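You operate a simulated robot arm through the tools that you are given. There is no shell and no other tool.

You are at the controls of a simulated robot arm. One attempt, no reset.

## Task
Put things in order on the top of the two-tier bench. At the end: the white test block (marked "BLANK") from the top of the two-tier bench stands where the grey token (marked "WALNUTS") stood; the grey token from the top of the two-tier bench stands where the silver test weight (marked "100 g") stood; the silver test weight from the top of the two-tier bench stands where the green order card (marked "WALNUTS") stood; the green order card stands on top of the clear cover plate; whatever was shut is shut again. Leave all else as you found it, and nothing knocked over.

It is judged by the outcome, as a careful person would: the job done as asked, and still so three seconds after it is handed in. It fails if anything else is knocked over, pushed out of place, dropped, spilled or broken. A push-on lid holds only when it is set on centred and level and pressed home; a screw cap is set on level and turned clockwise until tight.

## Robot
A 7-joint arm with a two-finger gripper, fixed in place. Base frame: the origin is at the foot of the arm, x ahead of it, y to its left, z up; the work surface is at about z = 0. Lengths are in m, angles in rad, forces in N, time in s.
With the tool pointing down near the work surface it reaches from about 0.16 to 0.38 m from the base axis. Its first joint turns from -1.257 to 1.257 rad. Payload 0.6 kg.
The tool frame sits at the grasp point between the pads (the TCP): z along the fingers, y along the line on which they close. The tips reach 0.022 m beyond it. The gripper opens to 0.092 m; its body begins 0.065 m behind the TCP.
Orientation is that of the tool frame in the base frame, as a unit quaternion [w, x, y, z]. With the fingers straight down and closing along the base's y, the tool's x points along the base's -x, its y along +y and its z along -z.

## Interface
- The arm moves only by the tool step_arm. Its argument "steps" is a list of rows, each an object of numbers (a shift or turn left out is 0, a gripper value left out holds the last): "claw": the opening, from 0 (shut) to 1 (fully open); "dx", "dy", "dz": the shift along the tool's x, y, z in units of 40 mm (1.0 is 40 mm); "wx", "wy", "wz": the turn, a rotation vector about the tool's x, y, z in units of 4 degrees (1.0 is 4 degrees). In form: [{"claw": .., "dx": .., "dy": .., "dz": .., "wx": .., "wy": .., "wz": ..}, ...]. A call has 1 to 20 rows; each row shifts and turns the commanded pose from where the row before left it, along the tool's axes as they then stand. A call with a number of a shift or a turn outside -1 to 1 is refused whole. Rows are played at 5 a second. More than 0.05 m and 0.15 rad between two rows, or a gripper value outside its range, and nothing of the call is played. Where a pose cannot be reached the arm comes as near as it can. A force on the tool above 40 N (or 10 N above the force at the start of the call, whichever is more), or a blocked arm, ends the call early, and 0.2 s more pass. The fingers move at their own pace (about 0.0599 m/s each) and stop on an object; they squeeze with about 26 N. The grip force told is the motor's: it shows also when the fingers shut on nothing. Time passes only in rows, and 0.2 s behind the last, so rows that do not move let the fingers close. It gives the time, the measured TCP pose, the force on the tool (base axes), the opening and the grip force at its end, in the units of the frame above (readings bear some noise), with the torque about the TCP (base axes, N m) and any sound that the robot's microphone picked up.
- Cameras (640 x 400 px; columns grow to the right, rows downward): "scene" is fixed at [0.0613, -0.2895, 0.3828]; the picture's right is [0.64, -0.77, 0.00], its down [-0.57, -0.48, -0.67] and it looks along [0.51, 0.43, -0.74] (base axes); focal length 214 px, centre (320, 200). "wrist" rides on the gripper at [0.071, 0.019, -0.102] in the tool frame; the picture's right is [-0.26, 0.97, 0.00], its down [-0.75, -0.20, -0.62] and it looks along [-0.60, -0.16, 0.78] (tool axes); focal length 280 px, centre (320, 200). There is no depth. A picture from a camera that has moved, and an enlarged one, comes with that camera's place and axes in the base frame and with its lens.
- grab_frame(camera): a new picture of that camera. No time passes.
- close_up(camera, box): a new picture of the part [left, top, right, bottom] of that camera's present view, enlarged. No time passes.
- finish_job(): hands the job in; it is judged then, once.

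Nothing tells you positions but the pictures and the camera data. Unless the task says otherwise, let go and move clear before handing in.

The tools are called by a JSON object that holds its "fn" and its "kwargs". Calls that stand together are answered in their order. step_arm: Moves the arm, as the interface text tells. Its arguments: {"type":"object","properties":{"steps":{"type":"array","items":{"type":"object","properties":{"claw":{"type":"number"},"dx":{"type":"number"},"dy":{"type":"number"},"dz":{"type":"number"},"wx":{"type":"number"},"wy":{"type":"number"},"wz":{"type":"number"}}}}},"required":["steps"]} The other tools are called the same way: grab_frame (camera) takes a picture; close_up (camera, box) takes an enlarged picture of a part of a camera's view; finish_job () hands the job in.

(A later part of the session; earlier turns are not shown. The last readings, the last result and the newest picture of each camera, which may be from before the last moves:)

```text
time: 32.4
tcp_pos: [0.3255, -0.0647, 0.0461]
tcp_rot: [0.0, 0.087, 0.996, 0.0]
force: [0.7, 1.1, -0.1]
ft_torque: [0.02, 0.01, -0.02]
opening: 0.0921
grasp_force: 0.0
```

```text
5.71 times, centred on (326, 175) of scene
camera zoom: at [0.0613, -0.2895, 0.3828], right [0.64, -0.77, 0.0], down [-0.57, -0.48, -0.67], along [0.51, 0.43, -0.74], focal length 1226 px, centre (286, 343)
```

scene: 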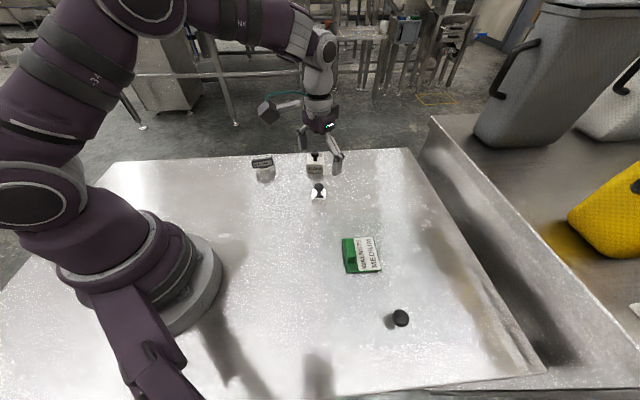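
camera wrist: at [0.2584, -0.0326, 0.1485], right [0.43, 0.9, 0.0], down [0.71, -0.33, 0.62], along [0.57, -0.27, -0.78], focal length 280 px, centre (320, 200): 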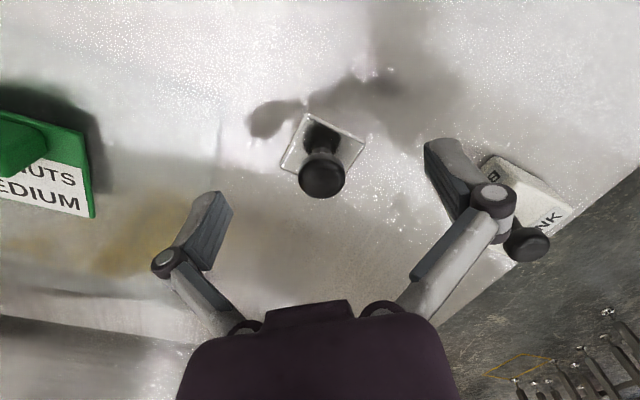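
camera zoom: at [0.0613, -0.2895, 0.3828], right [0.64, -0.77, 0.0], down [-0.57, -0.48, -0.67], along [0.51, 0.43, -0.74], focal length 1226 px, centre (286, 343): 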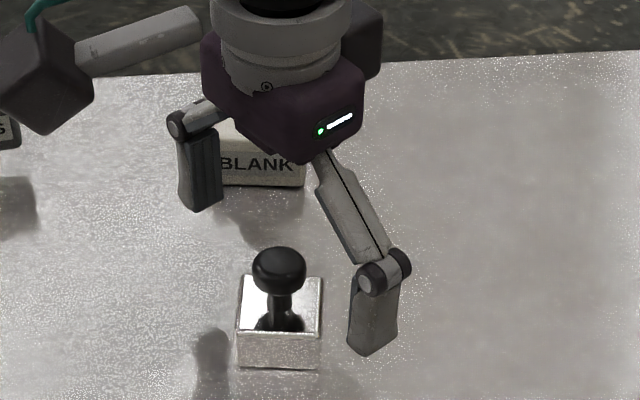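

{"fn": "step_arm", "kwargs": {"steps": [{"claw": 0.5}, {"claw": 0.3}, {"claw": 0.1}, {"claw": 0.0}, {"claw": 0.0}, {"claw": 0.0}, {"claw": 0.0}]}}

{"fn": "grab_frame", "kwargs": {"camera": "wrist"}}

{"fn": "close_up", "kwargs": {"camera": "scene", "box": [270, 140, 382, 210]}}

```text
time: 34.0
tcp_pos: [0.3245, -0.0653, 0.0478]
tcp_rot: [0.0, 0.086, 0.996, 0.001]
force: [-0.2, 0.3, 2.3]
ft_torque: [0.01, 0.02, 0.03]
opening: 0.02
grasp_force: 25.9
```

```text
taken
camera wrist: at [0.2584, -0.0326, 0.1488], right [0.43, 0.9, 0.0], down [0.71, -0.33, 0.63], along [0.57, -0.27, -0.78], focal length 280 px, centre (320, 200)
```

wrist: 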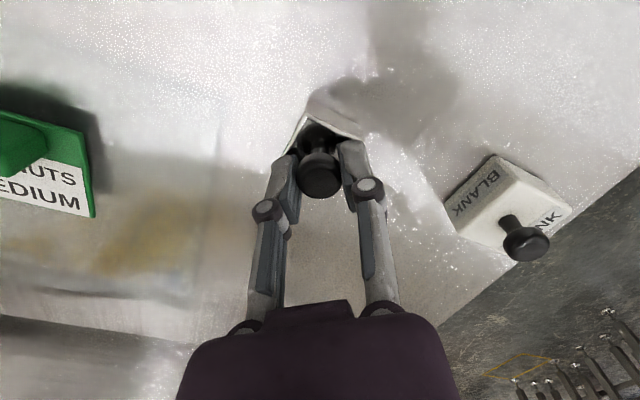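

```text
5.71 times, centred on (326, 175) of scene
camera zoom: at [0.0613, -0.2895, 0.3828], right [0.64, -0.77, 0.0], down [-0.57, -0.48, -0.67], along [0.51, 0.43, -0.74], focal length 1226 px, centre (286, 343)
```

zoom: 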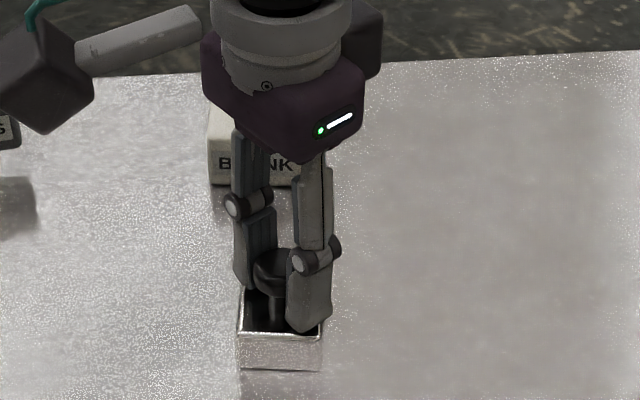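

The knob is held (20 mm opening). I lift gently and check that the weight hangs level.

{"fn": "step_arm", "kwargs": {"steps": [{"dz": -0.2}, {"dz": -0.3}, {"dz": -0.5}, {"dz": -0.6}, {"dz": -0.6}, {}]}}

{"fn": "grab_frame", "kwargs": {"camera": "wrist"}}

{"fn": "close_up", "kwargs": {"camera": "scene", "box": [250, 80, 410, 210]}}

```text
time: 35.4
tcp_pos: [0.3249, -0.0641, 0.1353]
tcp_rot: [0.0, 0.087, 0.996, -0.001]
force: [0.9, -0.2, -0.7]
ft_torque: [-0.02, -0.01, -0.01]
opening: 0.0203
grasp_force: 26.4
```

```text
taken
camera wrist: at [0.2582, -0.0323, 0.2372], right [0.43, 0.9, 0.0], down [0.71, -0.33, 0.63], along [0.57, -0.27, -0.78], focal length 280 px, centre (320, 200)
```

wrist: 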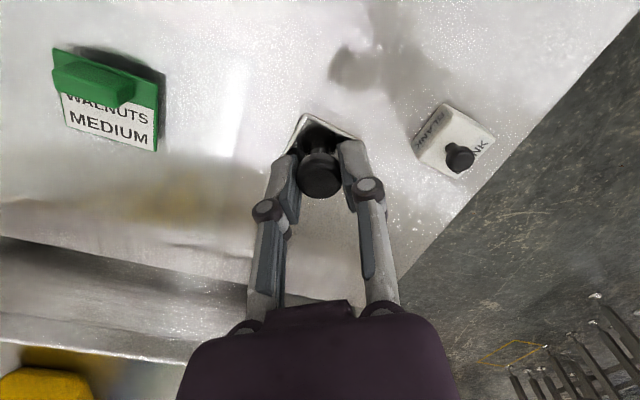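

```text
3.08 times, centred on (330, 145) of scene
camera zoom: at [0.0613, -0.2895, 0.3828], right [0.64, -0.77, 0.0], down [-0.57, -0.48, -0.67], along [0.51, 0.43, -0.74], focal length 660 px, centre (289, 369)
```

zoom: 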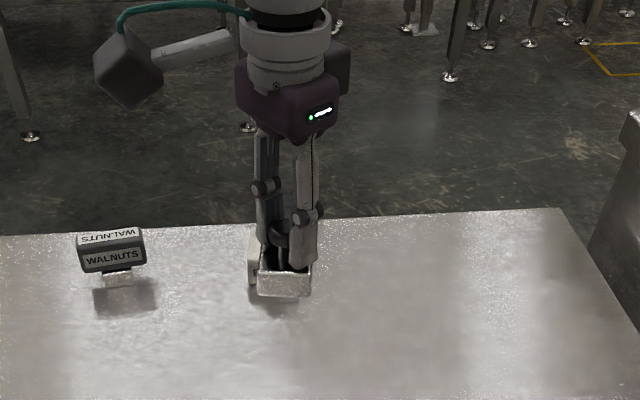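

The weight hangs level. I draw it inward, then swing it counter-clockwise around the base to the card's old spot at (0.1555, 0.191).

{"fn": "step_arm", "kwargs": {"steps": [{"dx": 0.717}, {"dx": 0.717}, {"dx": 0.717}, {"wz": -1, "dy": 0.4276}, {"wz": -1, "dy": 0.4276}, {"wz": -1, "dy": 0.4276}, {"wz": -1, "dy": 0.4276}, {"wz": -1, "dy": 0.4276}, {"wz": -1, "dy": 0.4276}, {"wz": -1, "dy": 0.4276}, {"wz": -1, "dy": 0.4276}, {"wz": -1, "dy": 0.4276}, {"wz": -1, "dy": 0.4276}, {"wz": -1, "dy": 0.4276}, {"wz": -1, "dy": 0.4276}, {"wz": -1, "dy": 0.4276}, {"wz": -1, "dy": 0.4276}, {"wz": -1, "dy": 0.4276}, {}]}}

{"fn": "grab_frame", "kwargs": {"camera": "scene"}}

{"fn": "grab_frame", "kwargs": {"camera": "wrist"}}

```text
time: 39.4
tcp_pos: [0.1657, 0.1834, 0.1346]
tcp_rot: [0.0, -0.424, 0.906, 0.0]
force: [-0.6, -0.4, -1.6]
ft_torque: [0.03, -0.03, 0.01]
opening: 0.0203
grasp_force: 26.0
```

```text
taken
```

scene: 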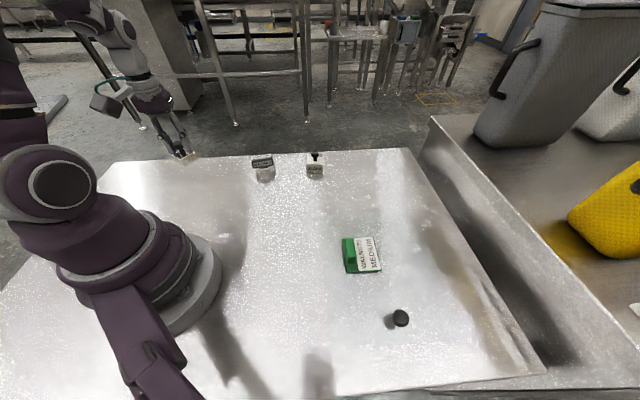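

```text
taken
camera wrist: at [0.104, 0.1427, 0.2369], right [-0.57, 0.82, 0.0], down [0.64, 0.45, 0.62], along [0.51, 0.36, -0.78], focal length 280 px, centre (320, 200)
```

wrist: 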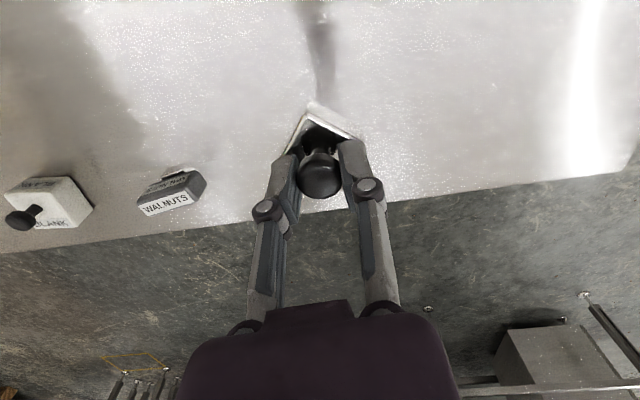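

{"fn": "step_arm", "kwargs": {"steps": [{"dx": 0.017, "dy": 0.317}, {"dz": 0.6}, {"dz": 0.6}, {"dz": 0.5}, {"dz": 0.2}, {"dz": 0.15}, {}]}}

{"fn": "close_up", "kwargs": {"camera": "scene", "box": [140, 130, 268, 210]}}

{"fn": "grab_frame", "kwargs": {"camera": "wrist"}}

```text
time: 41.0
tcp_pos: [0.1553, 0.1919, 0.0539]
tcp_rot: [0.0, -0.423, 0.906, -0.001]
force: [0.2, -0.6, -0.7]
ft_torque: [0.01, 0.0, 0.02]
opening: 0.0203
grasp_force: 26.2
```

```text
5.00 times, centred on (204, 170) of scene
camera zoom: at [0.0613, -0.2895, 0.3828], right [0.64, -0.77, 0.0], down [-0.57, -0.48, -0.67], along [0.51, 0.43, -0.74], focal length 1072 px, centre (900, 350)
```

zoom: 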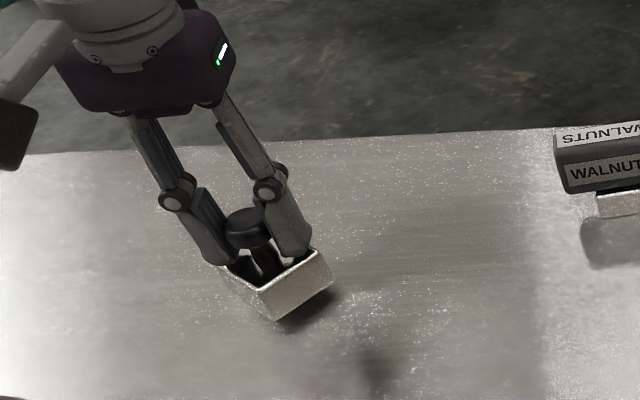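

```text
taken
camera wrist: at [0.0938, 0.1498, 0.1553], right [-0.57, 0.82, 0.0], down [0.64, 0.45, 0.62], along [0.51, 0.36, -0.78], focal length 280 px, centre (320, 200)
```

wrist: 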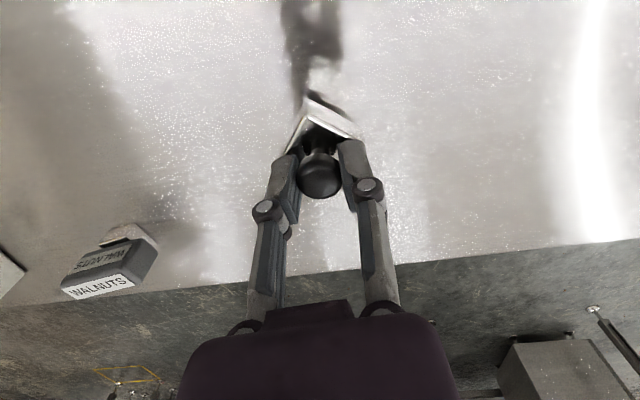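

{"fn": "step_arm", "kwargs": {"steps": [{"dz": 0.06}, {"dz": 0.05}, {}]}}

```text
time: 41.8
tcp_pos: [0.1553, 0.1912, 0.0498]
tcp_rot: [0.001, -0.422, 0.906, -0.001]
force: [-0.4, 0.7, -1.0]
ft_torque: [0.01, 0.03, -0.01]
opening: 0.0204
grasp_force: 26.0
```

{"fn": "step_arm", "kwargs": {"steps": [{"dz": 0.025}, {"dz": 0.025}, {}]}}

{"fn": "close_up", "kwargs": {"camera": "scene", "box": [164, 150, 228, 200]}}

```text
time: 42.6
tcp_pos: [0.1552, 0.1917, 0.0477]
tcp_rot: [0.0, -0.423, 0.906, 0.0]
force: [0.4, 0.6, -0.7]
ft_torque: [-0.01, -0.02, 0.01]
opening: 0.0203
grasp_force: 26.2
```

```text
8.00 times, centred on (196, 175) of scene
camera zoom: at [0.0613, -0.2895, 0.3828], right [0.64, -0.77, 0.0], down [-0.57, -0.48, -0.67], along [0.51, 0.43, -0.74], focal length 1716 px, centre (1312, 400)
```

zoom: 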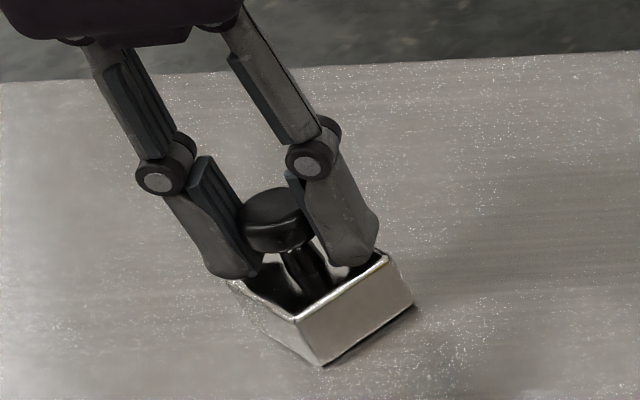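

{"fn": "step_arm", "kwargs": {"steps": [{"dz": 0.02}, {}]}}

{"fn": "step_arm", "kwargs": {"steps": [{"dz": 0.015}, {}]}}

```text
time: 43.2
tcp_pos: [0.1544, 0.1903, 0.0465]
tcp_rot: [0.0, -0.422, 0.906, 0.0]
force: [-2.1, -2.4, 21.8]
ft_torque: [-0.08, 0.03, -0.03]
opening: 0.02
grasp_force: 25.7
```

```text
time: 43.8
tcp_pos: [0.1546, 0.1913, 0.0453]
tcp_rot: [0.001, -0.423, 0.906, 0.0]
force: [0.4, -0.7, 20.8]
ft_torque: [-0.02, -0.04, 0.02]
opening: 0.0204
grasp_force: 25.9
```

The weight is seated on the bench (about 21 N). I ease off and open the fingers slowly.

{"fn": "step_arm", "kwargs": {"steps": [{"dz": -0.02}, {}, {"claw": 0.3}, {"claw": 0.45}, {"claw": 0.6}, {"claw": 0.8}, {"claw": 0.9}, {}]}}

{"fn": "close_up", "kwargs": {"camera": "scene", "box": [140, 130, 268, 210]}}

{"fn": "grab_frame", "kwargs": {"camera": "wrist"}}

```text
time: 45.6
tcp_pos: [0.1548, 0.1915, 0.0465]
tcp_rot: [0.001, -0.423, 0.906, 0.0]
force: [0.0, 0.1, 0.0]
ft_torque: [0.03, -0.03, 0.0]
opening: 0.083
grasp_force: 0.1
```

```text
5.00 times, centred on (204, 170) of scene
camera zoom: at [0.0613, -0.2895, 0.3828], right [0.64, -0.77, 0.0], down [-0.57, -0.48, -0.67], along [0.51, 0.43, -0.74], focal length 1072 px, centre (900, 350)
```

zoom: 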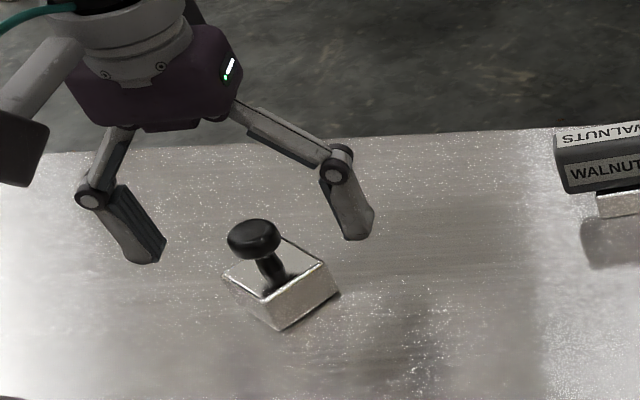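

```text
taken
camera wrist: at [0.0937, 0.1502, 0.1482], right [-0.57, 0.82, 0.0], down [0.64, 0.45, 0.62], along [0.51, 0.36, -0.78], focal length 280 px, centre (320, 200)
```

wrist: 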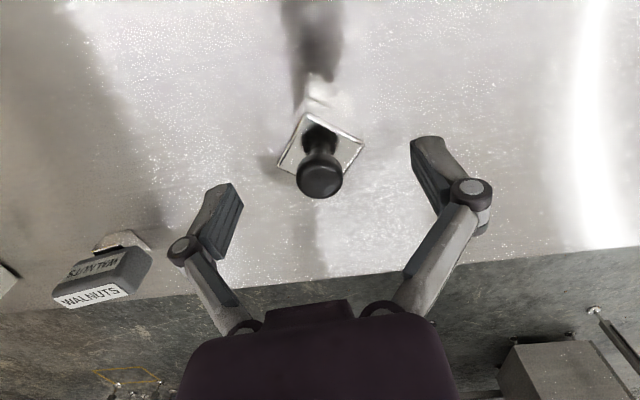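

The weight stands upright on the card's former spot. Next, the grey token: I rise, move above it and turn the fingers to close across its thin side.

{"fn": "step_arm", "kwargs": {"steps": [{"dz": -0.6, "claw": 1.0}, {"dz": -0.9}, {"dz": -0.9}, {"dx": -0.219, "dy": -0.828}, {"dx": -0.219, "dy": -0.828}, {"dx": -0.219, "dy": -0.828}, {"dx": -0.219, "dy": -0.828}, {"dx": -0.219, "dy": -0.828}, {"wz": 1}, {"wz": 1}, {"wz": 1}, {"wz": 1}, {"wz": 1}, {"wz": 1}, {"wz": 1}, {"wz": 1}, {"wz": 1}, {"wz": 1}, {"wz": 1}, {"wz": 1}]}}

{"fn": "grab_frame", "kwargs": {"camera": "wrist"}}

{"fn": "step_arm", "kwargs": {"steps": [{"wz": 1}, {"wz": 1}, {"wz": 1}, {"wz": 1}, {"wz": 1}, {"wz": 1}, {"wz": 1}, {"wz": 1}, {"wz": 1}, {"wz": 0.5}, {}]}}

{"fn": "grab_frame", "kwargs": {"camera": "wrist"}}

{"fn": "grab_frame", "kwargs": {"camera": "scene"}}

```text
time: 49.8
tcp_pos: [0.3097, 0.1179, 0.1428]
tcp_rot: [0.0, -0.017, 1.0, 0.0]
force: [-0.3, 0.0, 0.2]
ft_torque: [0.01, -0.01, 0.02]
opening: 0.0919
grasp_force: 0.1
```

```text
taken
camera wrist: at [0.2377, 0.136, 0.2445], right [0.23, 0.97, 0.0], down [0.76, -0.18, 0.62], along [0.61, -0.14, -0.78], focal length 280 px, centre (320, 200)
```

wrist: 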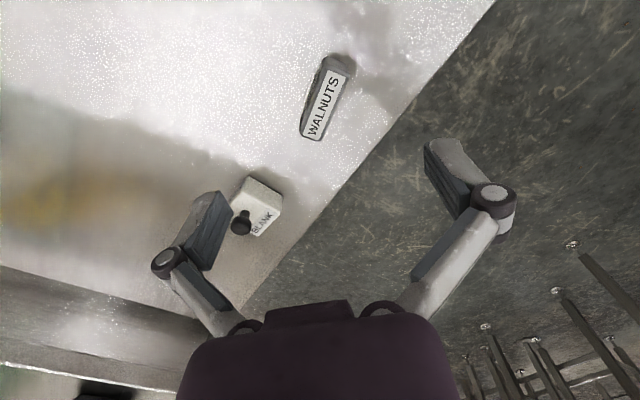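

```text
time: 52.2
tcp_pos: [0.3099, 0.118, 0.1433]
tcp_rot: [0.0, 0.309, 0.951, 0.0]
force: [0.4, 0.7, -1.0]
ft_torque: [-0.01, -0.02, -0.02]
opening: 0.092
grasp_force: 0.1
```

```text
taken
camera wrist: at [0.2628, 0.1767, 0.2446], right [0.78, 0.63, 0.0], down [0.49, -0.61, 0.62], along [0.39, -0.49, -0.78], focal length 280 px, centre (320, 200)
```

wrist: 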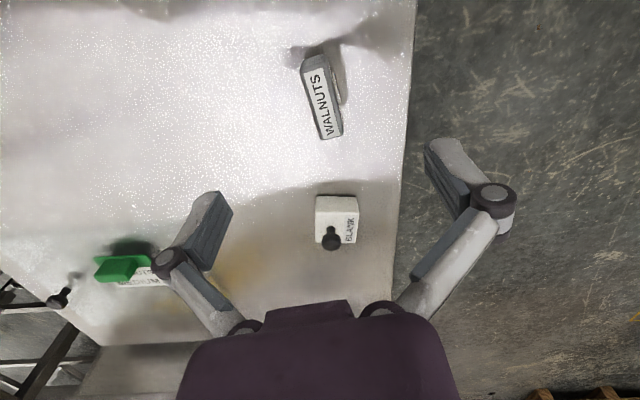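

```text
taken
```

scene: 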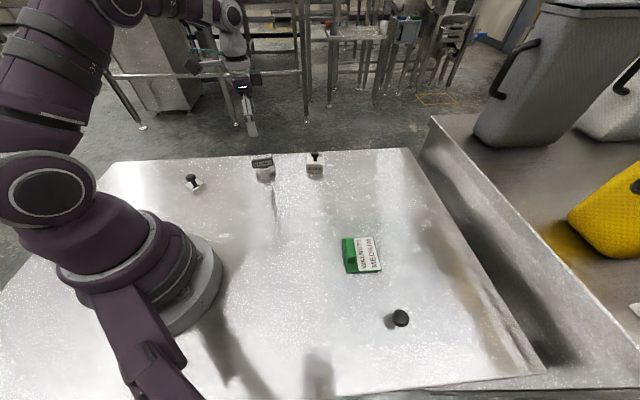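

{"fn": "close_up", "kwargs": {"camera": "wrist", "box": [272, 40, 372, 150]}}

{"fn": "close_up", "kwargs": {"camera": "scene", "box": [230, 130, 310, 200]}}

{"fn": "close_up", "kwargs": {"camera": "scene", "box": [170, 160, 220, 205]}}

```text
3.64 times, centred on (322, 95) of wrist
camera zoom: at [0.2628, 0.1767, 0.2446], right [0.78, 0.63, 0.0], down [0.49, -0.61, 0.62], along [0.39, -0.49, -0.78], focal length 1020 px, centre (313, 582)
```

zoom: 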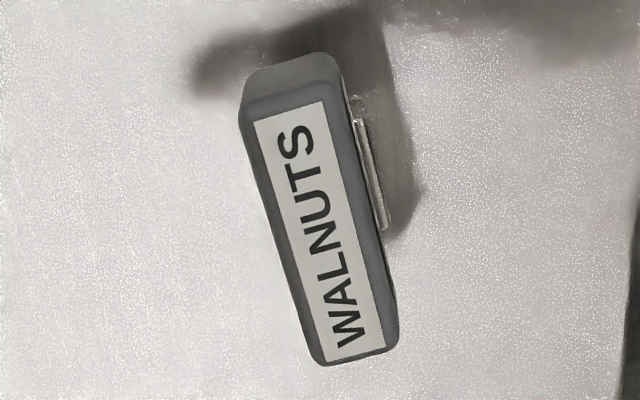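

```text
5.71 times, centred on (270, 165) of scene
camera zoom: at [0.0613, -0.2895, 0.3828], right [0.64, -0.77, 0.0], down [-0.57, -0.48, -0.67], along [0.51, 0.43, -0.74], focal length 1226 px, centre (606, 400)
```

zoom: 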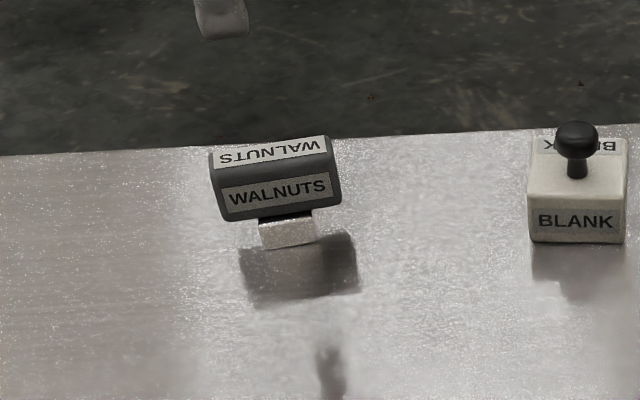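

```text
8.89 times, centred on (195, 182) of scene
camera zoom: at [0.0613, -0.2895, 0.3828], right [0.64, -0.77, 0.0], down [-0.57, -0.48, -0.67], along [0.51, 0.43, -0.74], focal length 1906 px, centre (1431, 356)
```

zoom: 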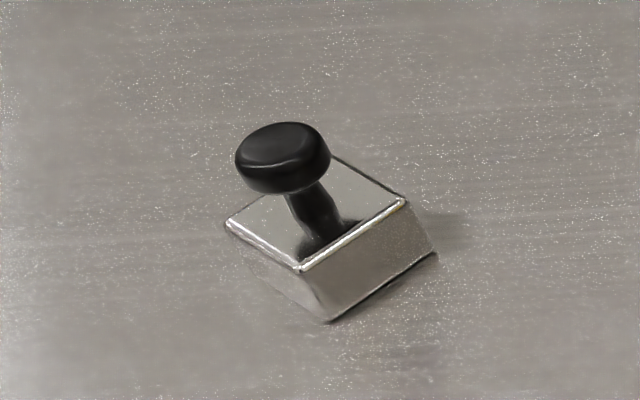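

The token is a grey bar (top z≈0.044) on a narrower silver foot, centred near (0.309, 0.1215), and the fingers line up across its thin side. I adjust by a few millimetres and descend, keeping the tips above the foot.

{"fn": "step_arm", "kwargs": {"steps": [{"dx": 0.07, "dy": 0.06, "dz": 0.4}, {"dz": 0.6}, {"dz": 0.6}, {"dz": 0.5}, {}]}}

{"fn": "grab_frame", "kwargs": {"camera": "wrist"}}

{"fn": "close_up", "kwargs": {"camera": "scene", "box": [214, 120, 326, 190]}}

```text
time: 53.4
tcp_pos: [0.3093, 0.1229, 0.0573]
tcp_rot: [0.001, 0.309, 0.951, 0.0]
force: [0.2, -0.4, -0.1]
ft_torque: [0.03, 0.01, 0.01]
opening: 0.092
grasp_force: 0.1
```

```text
taken
camera wrist: at [0.2624, 0.1803, 0.16], right [0.78, 0.63, 0.0], down [0.49, -0.61, 0.62], along [0.39, -0.49, -0.78], focal length 280 px, centre (320, 200)
```

wrist: 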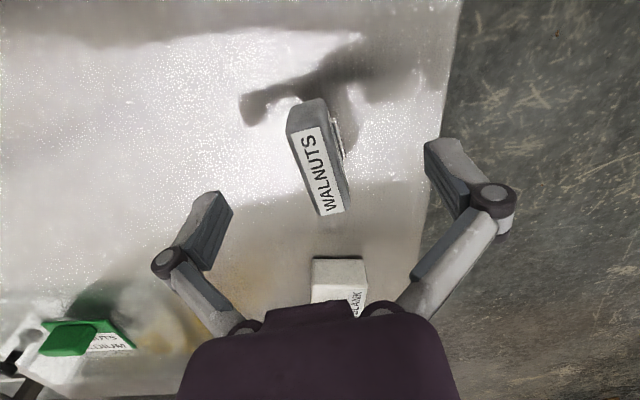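

```text
5.71 times, centred on (270, 155) of scene
camera zoom: at [0.0613, -0.2895, 0.3828], right [0.64, -0.77, 0.0], down [-0.57, -0.48, -0.67], along [0.51, 0.43, -0.74], focal length 1226 px, centre (606, 457)
```

zoom: 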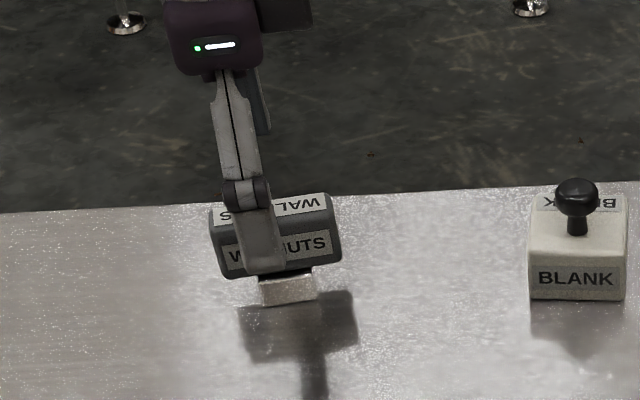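

{"fn": "step_arm", "kwargs": {"steps": [{"dz": 0.2}, {"dz": 0.15}, {}]}}

{"fn": "close_up", "kwargs": {"camera": "scene", "box": [230, 140, 294, 190]}}

{"fn": "grab_frame", "kwargs": {"camera": "wrist"}}

```text
time: 54.2
tcp_pos: [0.3096, 0.1221, 0.0449]
tcp_rot: [0.0, 0.309, 0.951, 0.0]
force: [-0.5, 0.5, -0.6]
ft_torque: [0.0, 0.0, 0.02]
opening: 0.0921
grasp_force: 0.2
```

```text
8.00 times, centred on (262, 165) of scene
camera zoom: at [0.0613, -0.2895, 0.3828], right [0.64, -0.77, 0.0], down [-0.57, -0.48, -0.67], along [0.51, 0.43, -0.74], focal length 1716 px, centre (784, 480)
```

zoom: 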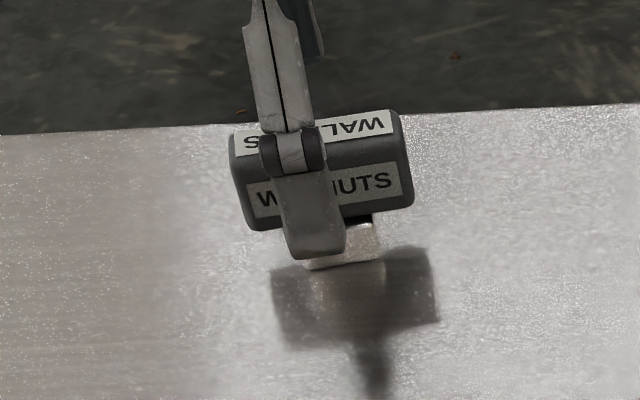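

```text
taken
camera wrist: at [0.2624, 0.18, 0.1463], right [0.78, 0.63, 0.0], down [0.49, -0.61, 0.63], along [0.39, -0.49, -0.78], focal length 280 px, centre (320, 200)
```

wrist: 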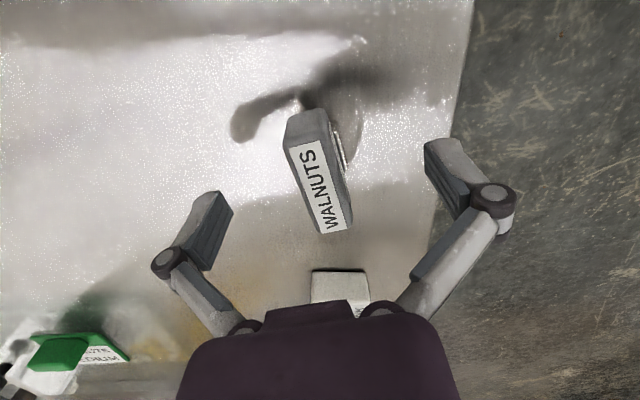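

The bar is centred between the pads and the tips clear the foot. Closing now.

{"fn": "step_arm", "kwargs": {"steps": [{"claw": 0.5}, {"claw": 0.35}, {"claw": 0.2}, {"claw": 0.0}, {"claw": 0.0}, {"claw": 0.0}, {"claw": 0.0}]}}

{"fn": "grab_frame", "kwargs": {"camera": "wrist"}}

{"fn": "close_up", "kwargs": {"camera": "scene", "box": [230, 140, 294, 190]}}

```text
time: 55.8
tcp_pos: [0.3087, 0.1219, 0.0448]
tcp_rot: [0.0, 0.31, 0.951, 0.0]
force: [-1.2, 0.7, 2.9]
ft_torque: [0.01, -0.03, 0.01]
opening: 0.0188
grasp_force: 26.4
```

```text
taken
camera wrist: at [0.2623, 0.18, 0.1464], right [0.78, 0.63, 0.0], down [0.49, -0.61, 0.62], along [0.39, -0.49, -0.78], focal length 280 px, centre (320, 200)
```

wrist: 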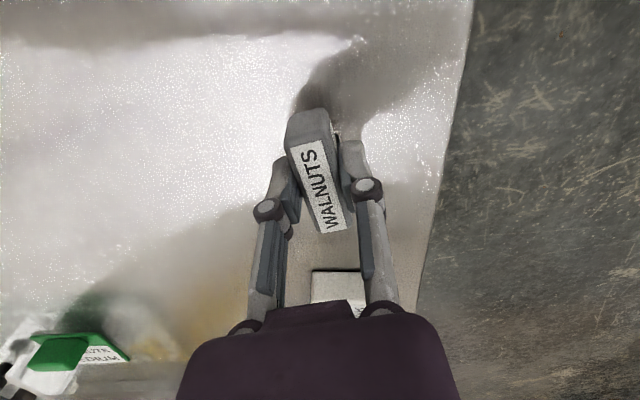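

```text
8.00 times, centred on (262, 165) of scene
camera zoom: at [0.0613, -0.2895, 0.3828], right [0.64, -0.77, 0.0], down [-0.57, -0.48, -0.67], along [0.51, 0.43, -0.74], focal length 1716 px, centre (784, 480)
```

zoom: 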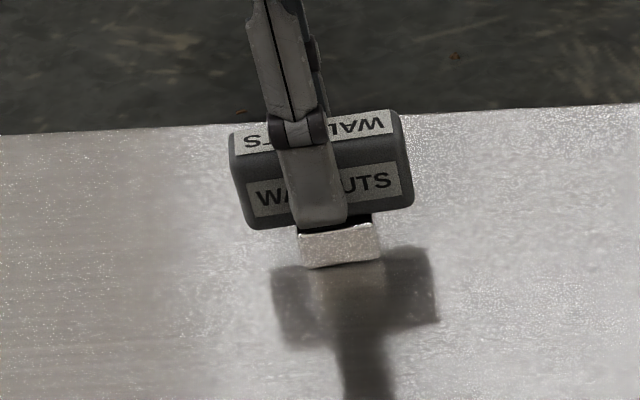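

Gripped (18.8 mm). I lift and check that the silver foot comes along with it.

{"fn": "step_arm", "kwargs": {"steps": [{"dz": -0.15}, {"dz": -0.25}, {"dz": -0.4}, {}]}}

{"fn": "close_up", "kwargs": {"camera": "scene", "box": [220, 110, 316, 190]}}

{"fn": "grab_frame", "kwargs": {"camera": "wrist"}}

```text
time: 56.8
tcp_pos: [0.3095, 0.1222, 0.0777]
tcp_rot: [0.0, 0.309, 0.951, 0.0]
force: [0.6, 0.2, -0.4]
ft_torque: [-0.03, 0.02, 0.03]
opening: 0.0192
grasp_force: 26.2
```

```text
5.00 times, centred on (268, 150) of scene
camera zoom: at [0.0613, -0.2895, 0.3828], right [0.64, -0.77, 0.0], down [-0.57, -0.48, -0.67], along [0.51, 0.43, -0.74], focal length 1072 px, centre (580, 450)
```

zoom: 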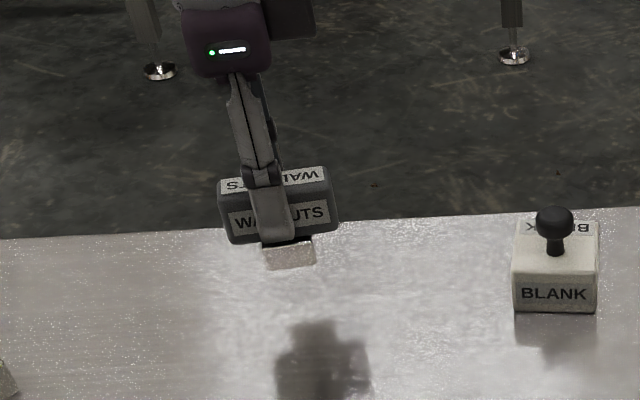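

```text
taken
camera wrist: at [0.2622, 0.1802, 0.1783], right [0.78, 0.63, 0.0], down [0.49, -0.61, 0.63], along [0.39, -0.49, -0.78], focal length 280 px, centre (320, 200)
```

wrist: 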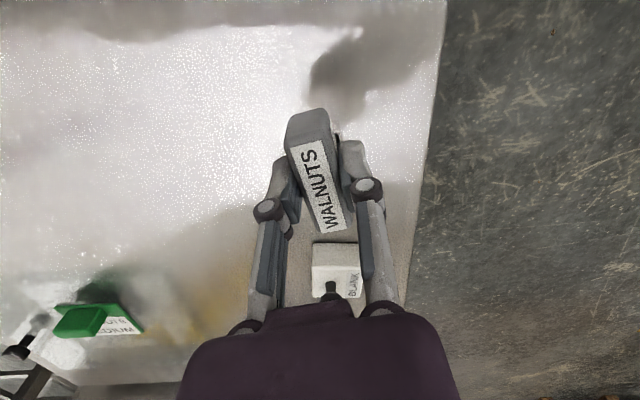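

The foot is part of the token. I raise it further and carry it to the weight's old spot at (0.325, -0.0635).

{"fn": "step_arm", "kwargs": {"steps": [{"dz": -0.5}, {"dz": -0.5}, {"dx": -0.607, "dy": -0.704}, {"dx": -0.607, "dy": -0.704}, {"dx": -0.607, "dy": -0.704}, {"dx": -0.607, "dy": -0.704}, {"dx": -0.607, "dy": -0.704}, {}]}}

{"fn": "grab_frame", "kwargs": {"camera": "scene"}}

{"fn": "grab_frame", "kwargs": {"camera": "wrist"}}

```text
time: 58.6
tcp_pos: [0.3253, -0.0631, 0.1161]
tcp_rot: [0.0, 0.309, 0.951, 0.0]
force: [-0.2, 0.2, -1.6]
ft_torque: [0.0, -0.02, 0.02]
opening: 0.0191
grasp_force: 25.6
```

```text
taken
```

scene: 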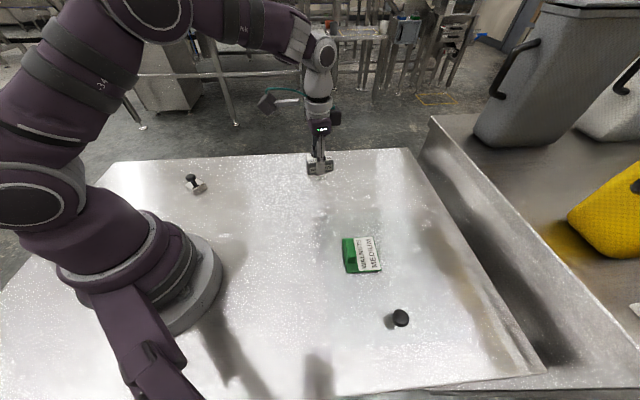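

```text
taken
camera wrist: at [0.2785, -0.0054, 0.2183], right [0.78, 0.63, 0.0], down [0.49, -0.61, 0.62], along [0.39, -0.49, -0.78], focal length 280 px, centre (320, 200)
```

wrist: 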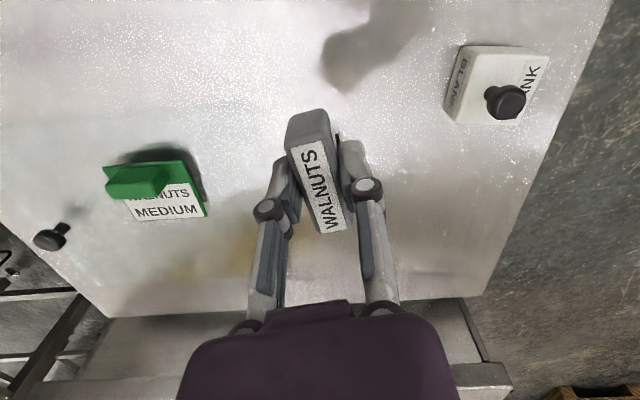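

{"fn": "step_arm", "kwargs": {"steps": [{"dz": 0.6}, {"dz": 0.5}, {"dz": 0.35}, {"dz": 0.2}, {}]}}

{"fn": "close_up", "kwargs": {"camera": "scene", "box": [280, 150, 360, 220]}}

```text
time: 59.8
tcp_pos: [0.3243, -0.0646, 0.0501]
tcp_rot: [0.0, 0.309, 0.951, 0.0]
force: [0.1, 0.7, -1.1]
ft_torque: [0.0, -0.01, -0.02]
opening: 0.0189
grasp_force: 26.0
```

```text
5.71 times, centred on (320, 185) of scene
camera zoom: at [0.0613, -0.2895, 0.3828], right [0.64, -0.77, 0.0], down [-0.57, -0.48, -0.67], along [0.51, 0.43, -0.74], focal length 1226 px, centre (320, 286)
```

zoom: 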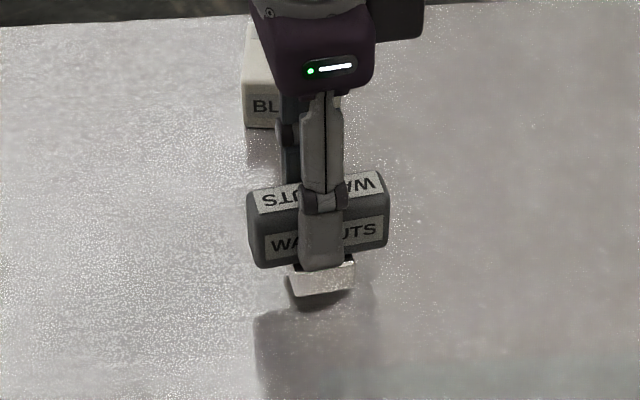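

{"fn": "step_arm", "kwargs": {"steps": [{"dz": 0.05}, {"dz": 0.04}, {}]}}

{"fn": "step_arm", "kwargs": {"steps": [{"dz": 0.025}, {}]}}

```text
time: 60.6
tcp_pos: [0.3245, -0.0637, 0.0464]
tcp_rot: [0.0, 0.309, 0.951, 0.0]
force: [0.6, -0.3, -0.5]
ft_torque: [-0.04, -0.01, -0.01]
opening: 0.0191
grasp_force: 26.4
```

```text
time: 61.2
tcp_pos: [0.3234, -0.0623, 0.0454]
tcp_rot: [-0.001, 0.31, 0.951, -0.001]
force: [0.3, 0.0, -0.5]
ft_torque: [0.01, 0.01, 0.01]
opening: 0.0188
grasp_force: 25.6
```

{"fn": "step_arm", "kwargs": {"steps": [{"dz": 0.02}, {}]}}

{"fn": "close_up", "kwargs": {"camera": "scene", "box": [290, 165, 354, 215]}}

```text
time: 61.8
tcp_pos: [0.3244, -0.0625, 0.0457]
tcp_rot: [0.001, 0.309, 0.951, 0.0]
force: [0.3, 0.1, -0.1]
ft_torque: [0.03, 0.02, 0.01]
opening: 0.0191
grasp_force: 26.0
```

```text
8.00 times, centred on (322, 190) of scene
camera zoom: at [0.0613, -0.2895, 0.3828], right [0.64, -0.77, 0.0], down [-0.57, -0.48, -0.67], along [0.51, 0.43, -0.74], focal length 1716 px, centre (304, 280)
```

zoom: 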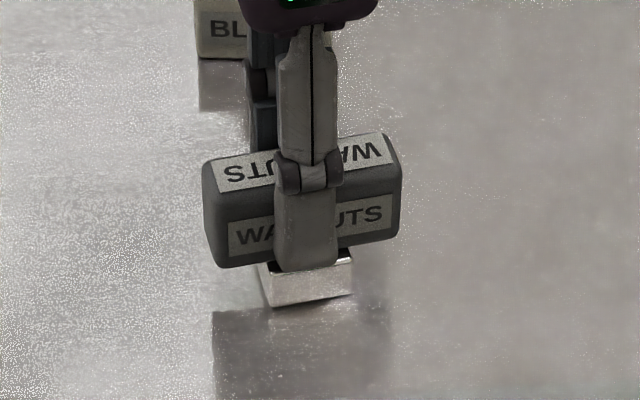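

{"fn": "step_arm", "kwargs": {"steps": [{"dz": 0.02}, {}]}}

{"fn": "step_arm", "kwargs": {"steps": [{"dz": 0.015}, {}]}}

```text
time: 62.4
tcp_pos: [0.3234, -0.0629, 0.0463]
tcp_rot: [0.0, 0.309, 0.951, 0.001]
force: [-3.8, 0.6, 8.9]
ft_torque: [0.02, 0.13, -0.01]
opening: 0.0187
grasp_force: 26.1
```

```text
time: 63.0
tcp_pos: [0.3249, -0.0624, 0.0447]
tcp_rot: [0.001, 0.309, 0.951, -0.001]
force: [-5.0, 1.1, 24.6]
ft_torque: [0.02, 0.16, 0.02]
opening: 0.0191
grasp_force: 26.1
```

The token touches down (25 N). I ease off to a light load and open slowly.

{"fn": "step_arm", "kwargs": {"steps": [{"dz": -0.02}, {}]}}

{"fn": "step_arm", "kwargs": {"steps": [{"claw": 0.25}, {"claw": 0.3}, {"claw": 0.4}, {"claw": 0.5}, {"claw": 0.7}, {"claw": 0.9}, {}]}}

{"fn": "close_up", "kwargs": {"camera": "scene", "box": [280, 150, 360, 220]}}

{"fn": "grab_frame", "kwargs": {"camera": "wrist"}}

```text
time: 63.6
tcp_pos: [0.3249, -0.0633, 0.0429]
tcp_rot: [0.0, 0.308, 0.951, 0.0]
force: [-0.5, -0.5, 0.0]
ft_torque: [-0.01, -0.01, 0.01]
opening: 0.0188
grasp_force: 25.8
```

```text
time: 65.2
tcp_pos: [0.3238, -0.0643, 0.0443]
tcp_rot: [0.001, 0.308, 0.951, 0.001]
force: [-0.4, 0.4, -0.4]
ft_torque: [0.0, 0.01, 0.03]
opening: 0.0825
grasp_force: 0.1
```

```text
5.71 times, centred on (320, 185) of scene
camera zoom: at [0.0613, -0.2895, 0.3828], right [0.64, -0.77, 0.0], down [-0.57, -0.48, -0.67], along [0.51, 0.43, -0.74], focal length 1226 px, centre (320, 286)
```

zoom: 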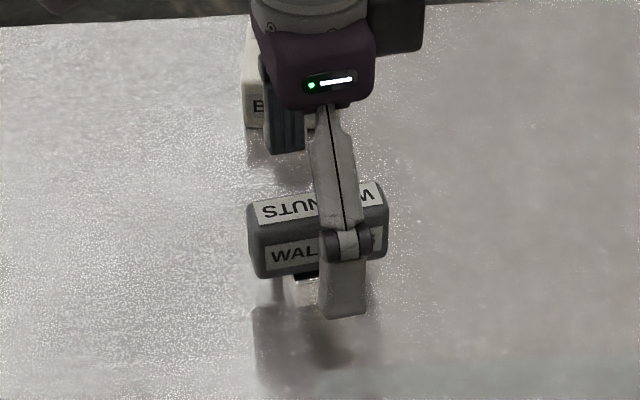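

```text
taken
camera wrist: at [0.2776, -0.0054, 0.1465], right [0.78, 0.63, 0.0], down [0.49, -0.61, 0.62], along [0.39, -0.49, -0.78], focal length 280 px, centre (320, 200)
```

wrist: 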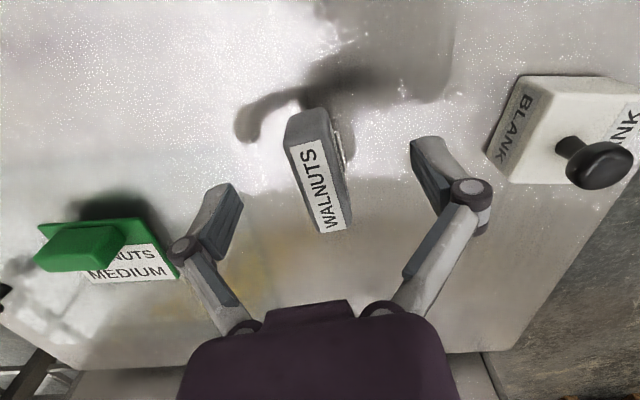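

The token stands on the weight's old spot. I rise, turn to face the blank and go to a stand-off at (0.33, 0.02) to look at its knob; it is beyond straight-down reach, so I will tilt the tool outward for it.

{"fn": "step_arm", "kwargs": {"steps": [{"claw": 1.0, "dz": -0.5}, {"dz": -0.9}, {"dz": -1.0}, {"wz": -1}, {"wz": -1}, {"wz": -1}, {"wz": -1}, {"wz": -1}, {"wz": -1}, {"wz": -1}, {"wz": -1}, {"wz": -1}, {"wz": -0.75}, {"dx": -0.086, "dy": 0.688}, {"dx": -0.086, "dy": 0.688}, {"dx": -0.086, "dy": 0.688}, {}]}}

{"fn": "grab_frame", "kwargs": {"camera": "wrist"}}

{"fn": "grab_frame", "kwargs": {"camera": "scene"}}

```text
time: 68.8
tcp_pos: [0.3314, 0.0193, 0.1394]
tcp_rot: [0.0, -0.026, 1.0, 0.0]
force: [0.3, 0.3, 0.8]
ft_torque: [0.02, 0.01, 0.0]
opening: 0.092
grasp_force: 0.0
```

```text
taken
camera wrist: at [0.2575, 0.0359, 0.2422], right [0.21, 0.98, 0.0], down [0.76, -0.17, 0.62], along [0.61, -0.13, -0.78], focal length 280 px, centre (320, 200)
```

wrist: 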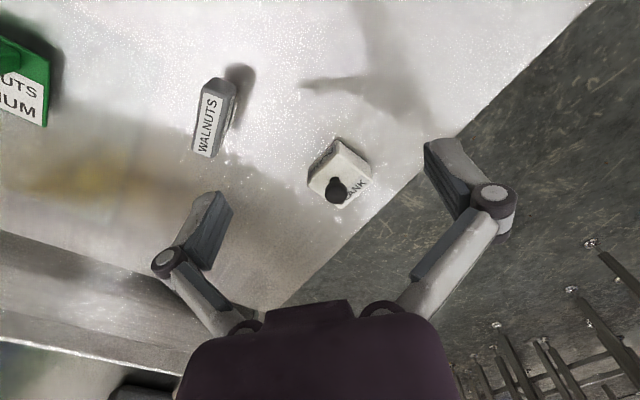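

```text
taken
```

scene: 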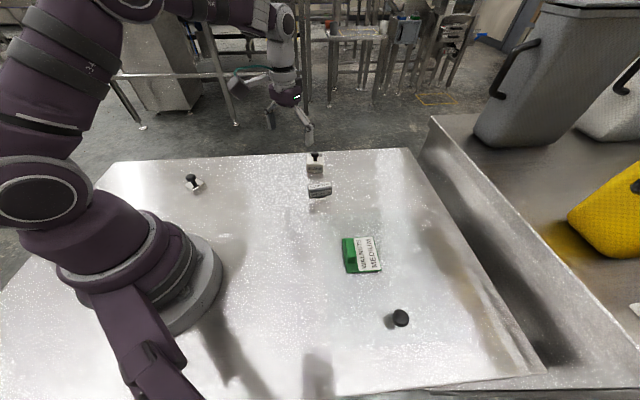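

{"fn": "close_up", "kwargs": {"camera": "wrist", "box": [290, 125, 390, 215]}}

{"fn": "close_up", "kwargs": {"camera": "scene", "box": [290, 145, 354, 210]}}

```text
4.44 times, centred on (340, 170) of wrist
camera zoom: at [0.2575, 0.0359, 0.2422], right [0.21, 0.98, 0.0], down [0.76, -0.17, 0.62], along [0.61, -0.13, -0.78], focal length 1246 px, centre (231, 333)
```

zoom: 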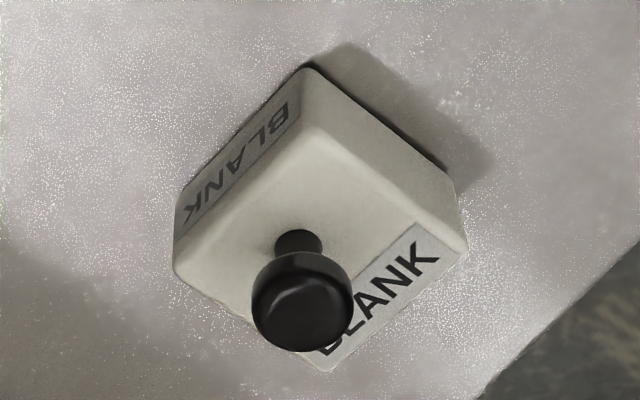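

```text
6.15 times, centred on (322, 178) of scene
camera zoom: at [0.0613, -0.2895, 0.3828], right [0.64, -0.77, 0.0], down [-0.57, -0.48, -0.67], along [0.51, 0.43, -0.74], focal length 1320 px, centre (308, 338)
```

zoom: 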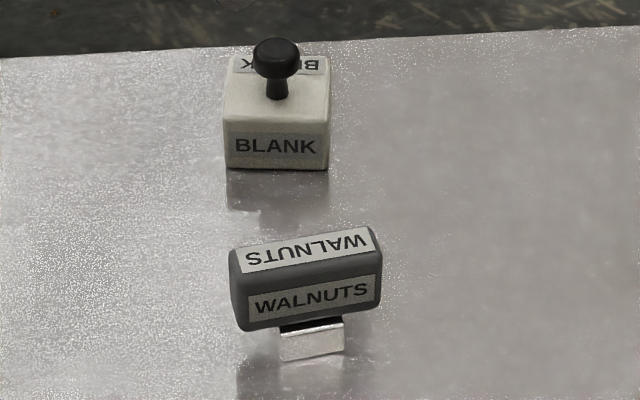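

The blank's knob axis is at about (0.406, 0.019), head centred near z=0.046, body top near 0.029. I tilt the tool 20° outward and move above it to see whether the arm reaches.

{"fn": "step_arm", "kwargs": {"steps": [{"wy": -1}, {"wy": -1}, {"wy": -1}, {"wy": -1}, {"wy": -1}, {}]}}

{"fn": "step_arm", "kwargs": {"steps": [{"dx": -0.441, "dy": -0.035, "dz": 0.51}, {"dx": -0.441, "dy": -0.035, "dz": 0.51}, {"dx": -0.441, "dy": -0.035, "dz": 0.51}, {}]}}

{"fn": "grab_frame", "kwargs": {"camera": "wrist"}}

{"fn": "close_up", "kwargs": {"camera": "scene", "box": [230, 80, 390, 210]}}

```text
time: 70.2
tcp_pos: [0.3293, 0.0191, 0.1398]
tcp_rot: [0.175, -0.026, 0.984, 0.004]
force: [-0.9, -0.2, -0.1]
ft_torque: [-0.04, 0.0, 0.01]
opening: 0.092
grasp_force: 0.1
```

```text
time: 71.2
tcp_pos: [0.4016, 0.0179, 0.1007]
tcp_rot: [0.174, -0.025, 0.984, 0.005]
force: [0.5, 0.0, -0.1]
ft_torque: [-0.01, 0.01, -0.01]
opening: 0.0919
grasp_force: 0.1
```

```text
taken
camera wrist: at [0.2983, 0.0335, 0.1718], right [0.2, 0.98, 0.09], down [0.5, -0.18, 0.84], along [0.84, -0.12, -0.53], focal length 280 px, centre (320, 200)
```

wrist: 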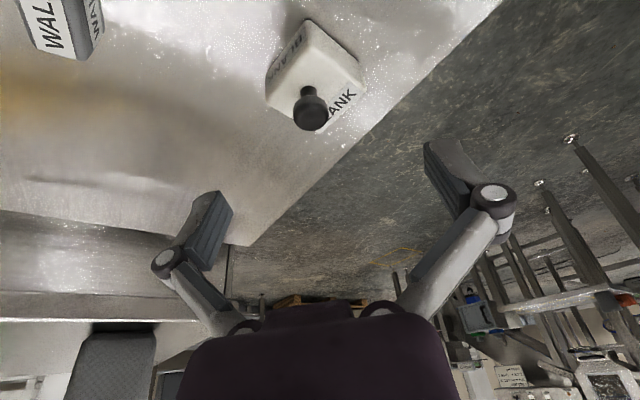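

```text
3.08 times, centred on (310, 145) of scene
camera zoom: at [0.0613, -0.2895, 0.3828], right [0.64, -0.77, 0.0], down [-0.57, -0.48, -0.67], along [0.51, 0.43, -0.74], focal length 660 px, centre (351, 369)
```

zoom: 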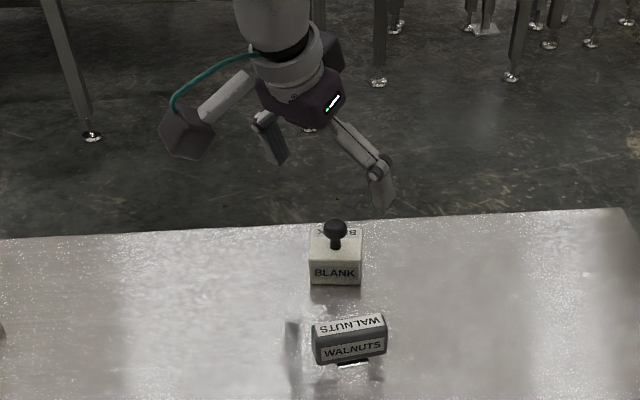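

The arm reaches the pose with the 20° tilt, and the knob lies between the open fingers. I descend vertically to z≈0.056.

{"fn": "step_arm", "kwargs": {"steps": [{"dx": 0.127, "dz": 0.35}, {"dx": 0.127, "dz": 0.35}, {"dx": 0.105, "dz": 0.29}, {}]}}

{"fn": "grab_frame", "kwargs": {"camera": "wrist"}}

{"fn": "close_up", "kwargs": {"camera": "scene", "box": [270, 110, 366, 180]}}

```text
time: 72.2
tcp_pos: [0.4006, 0.0187, 0.0595]
tcp_rot: [0.174, -0.026, 0.984, 0.004]
force: [0.1, -0.3, 0.4]
ft_torque: [0.0, 0.01, 0.0]
opening: 0.0919
grasp_force: 0.0
```

```text
taken
camera wrist: at [0.2977, 0.0336, 0.1302], right [0.2, 0.98, 0.09], down [0.5, -0.18, 0.85], along [0.84, -0.12, -0.53], focal length 280 px, centre (320, 200)
```

wrist: 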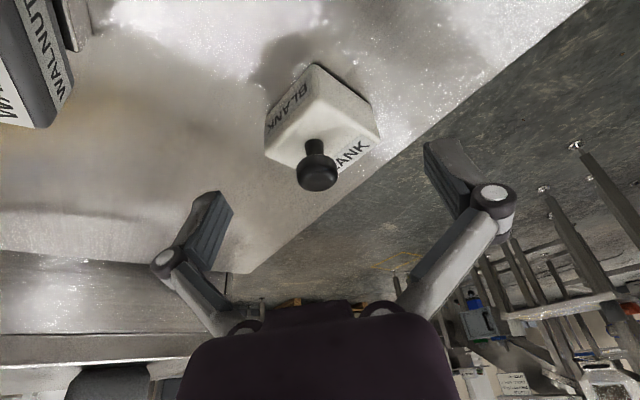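

```text
5.71 times, centred on (318, 145) of scene
camera zoom: at [0.0613, -0.2895, 0.3828], right [0.64, -0.77, 0.0], down [-0.57, -0.48, -0.67], along [0.51, 0.43, -0.74], focal length 1226 px, centre (331, 514)
```

zoom: 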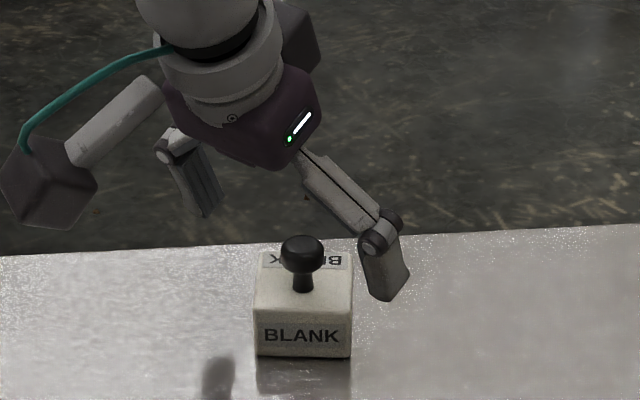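

{"fn": "step_arm", "kwargs": {"steps": [{"dx": 0.03, "dz": 0.08, "dy": -0.04}, {}, {"claw": 0.5}, {"claw": 0.35}, {"claw": 0.2}, {"claw": 0.0}, {"claw": 0.0}, {"claw": 0.0}, {"claw": 0.0}]}}

{"fn": "grab_frame", "kwargs": {"camera": "wrist"}}

{"fn": "close_up", "kwargs": {"camera": "scene", "box": [280, 120, 360, 180]}}

```text
time: 74.2
tcp_pos: [0.4003, 0.0173, 0.0555]
tcp_rot: [0.174, -0.025, 0.984, 0.005]
force: [-0.6, -0.3, 1.1]
ft_torque: [-0.03, -0.01, 0.04]
opening: 0.0183
grasp_force: 26.4
```

```text
taken
camera wrist: at [0.298, 0.0321, 0.1271], right [0.2, 0.98, 0.09], down [0.5, -0.18, 0.84], along [0.84, -0.12, -0.53], focal length 280 px, centre (320, 200)
```

wrist: 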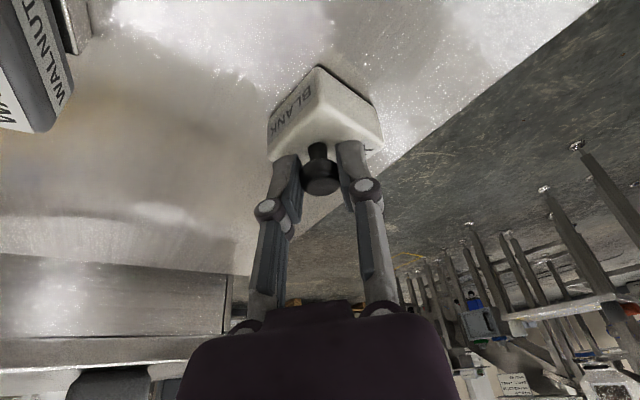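

```text
6.67 times, centred on (320, 150) of scene
camera zoom: at [0.0613, -0.2895, 0.3828], right [0.64, -0.77, 0.0], down [-0.57, -0.48, -0.67], along [0.51, 0.43, -0.74], focal length 1430 px, centre (320, 533)
```

zoom: 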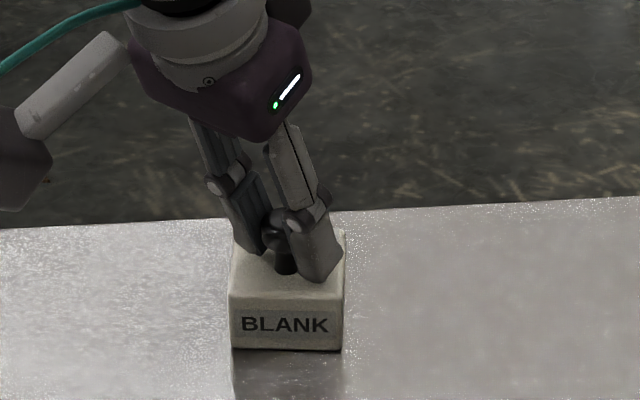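

{"fn": "close_up", "kwargs": {"camera": "wrist", "box": [250, 60, 400, 220]}}

{"fn": "close_up", "kwargs": {"camera": "scene", "box": [300, 135, 340, 175]}}

```text
2.50 times, centred on (325, 140) of wrist
camera zoom: at [0.298, 0.0321, 0.1271], right [0.2, 0.98, 0.09], down [0.5, -0.18, 0.84], along [0.84, -0.12, -0.53], focal length 701 px, centre (308, 350)
```

zoom: 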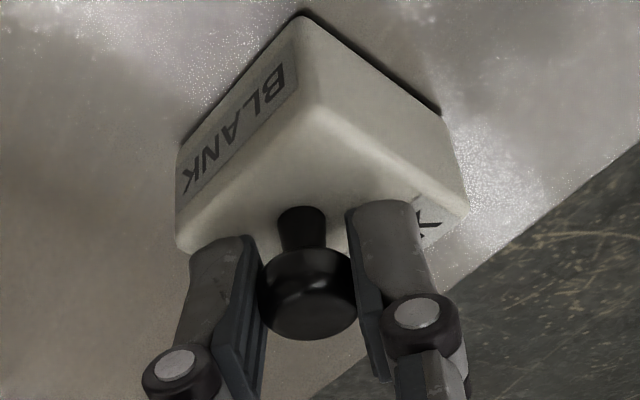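

```text
10.00 times, centred on (320, 155) of scene
camera zoom: at [0.0613, -0.2895, 0.3828], right [0.64, -0.77, 0.0], down [-0.57, -0.48, -0.67], along [0.51, 0.43, -0.74], focal length 2145 px, centre (320, 650)
```

zoom: 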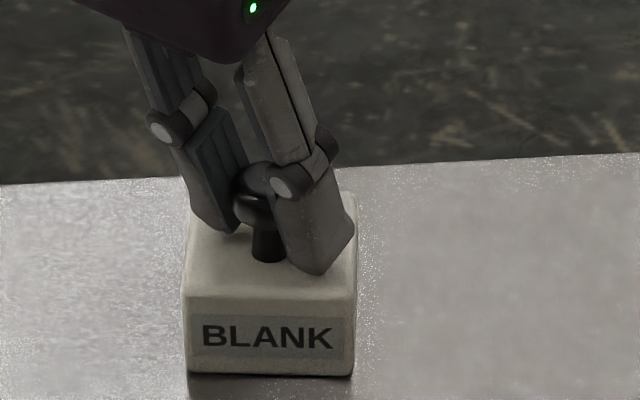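

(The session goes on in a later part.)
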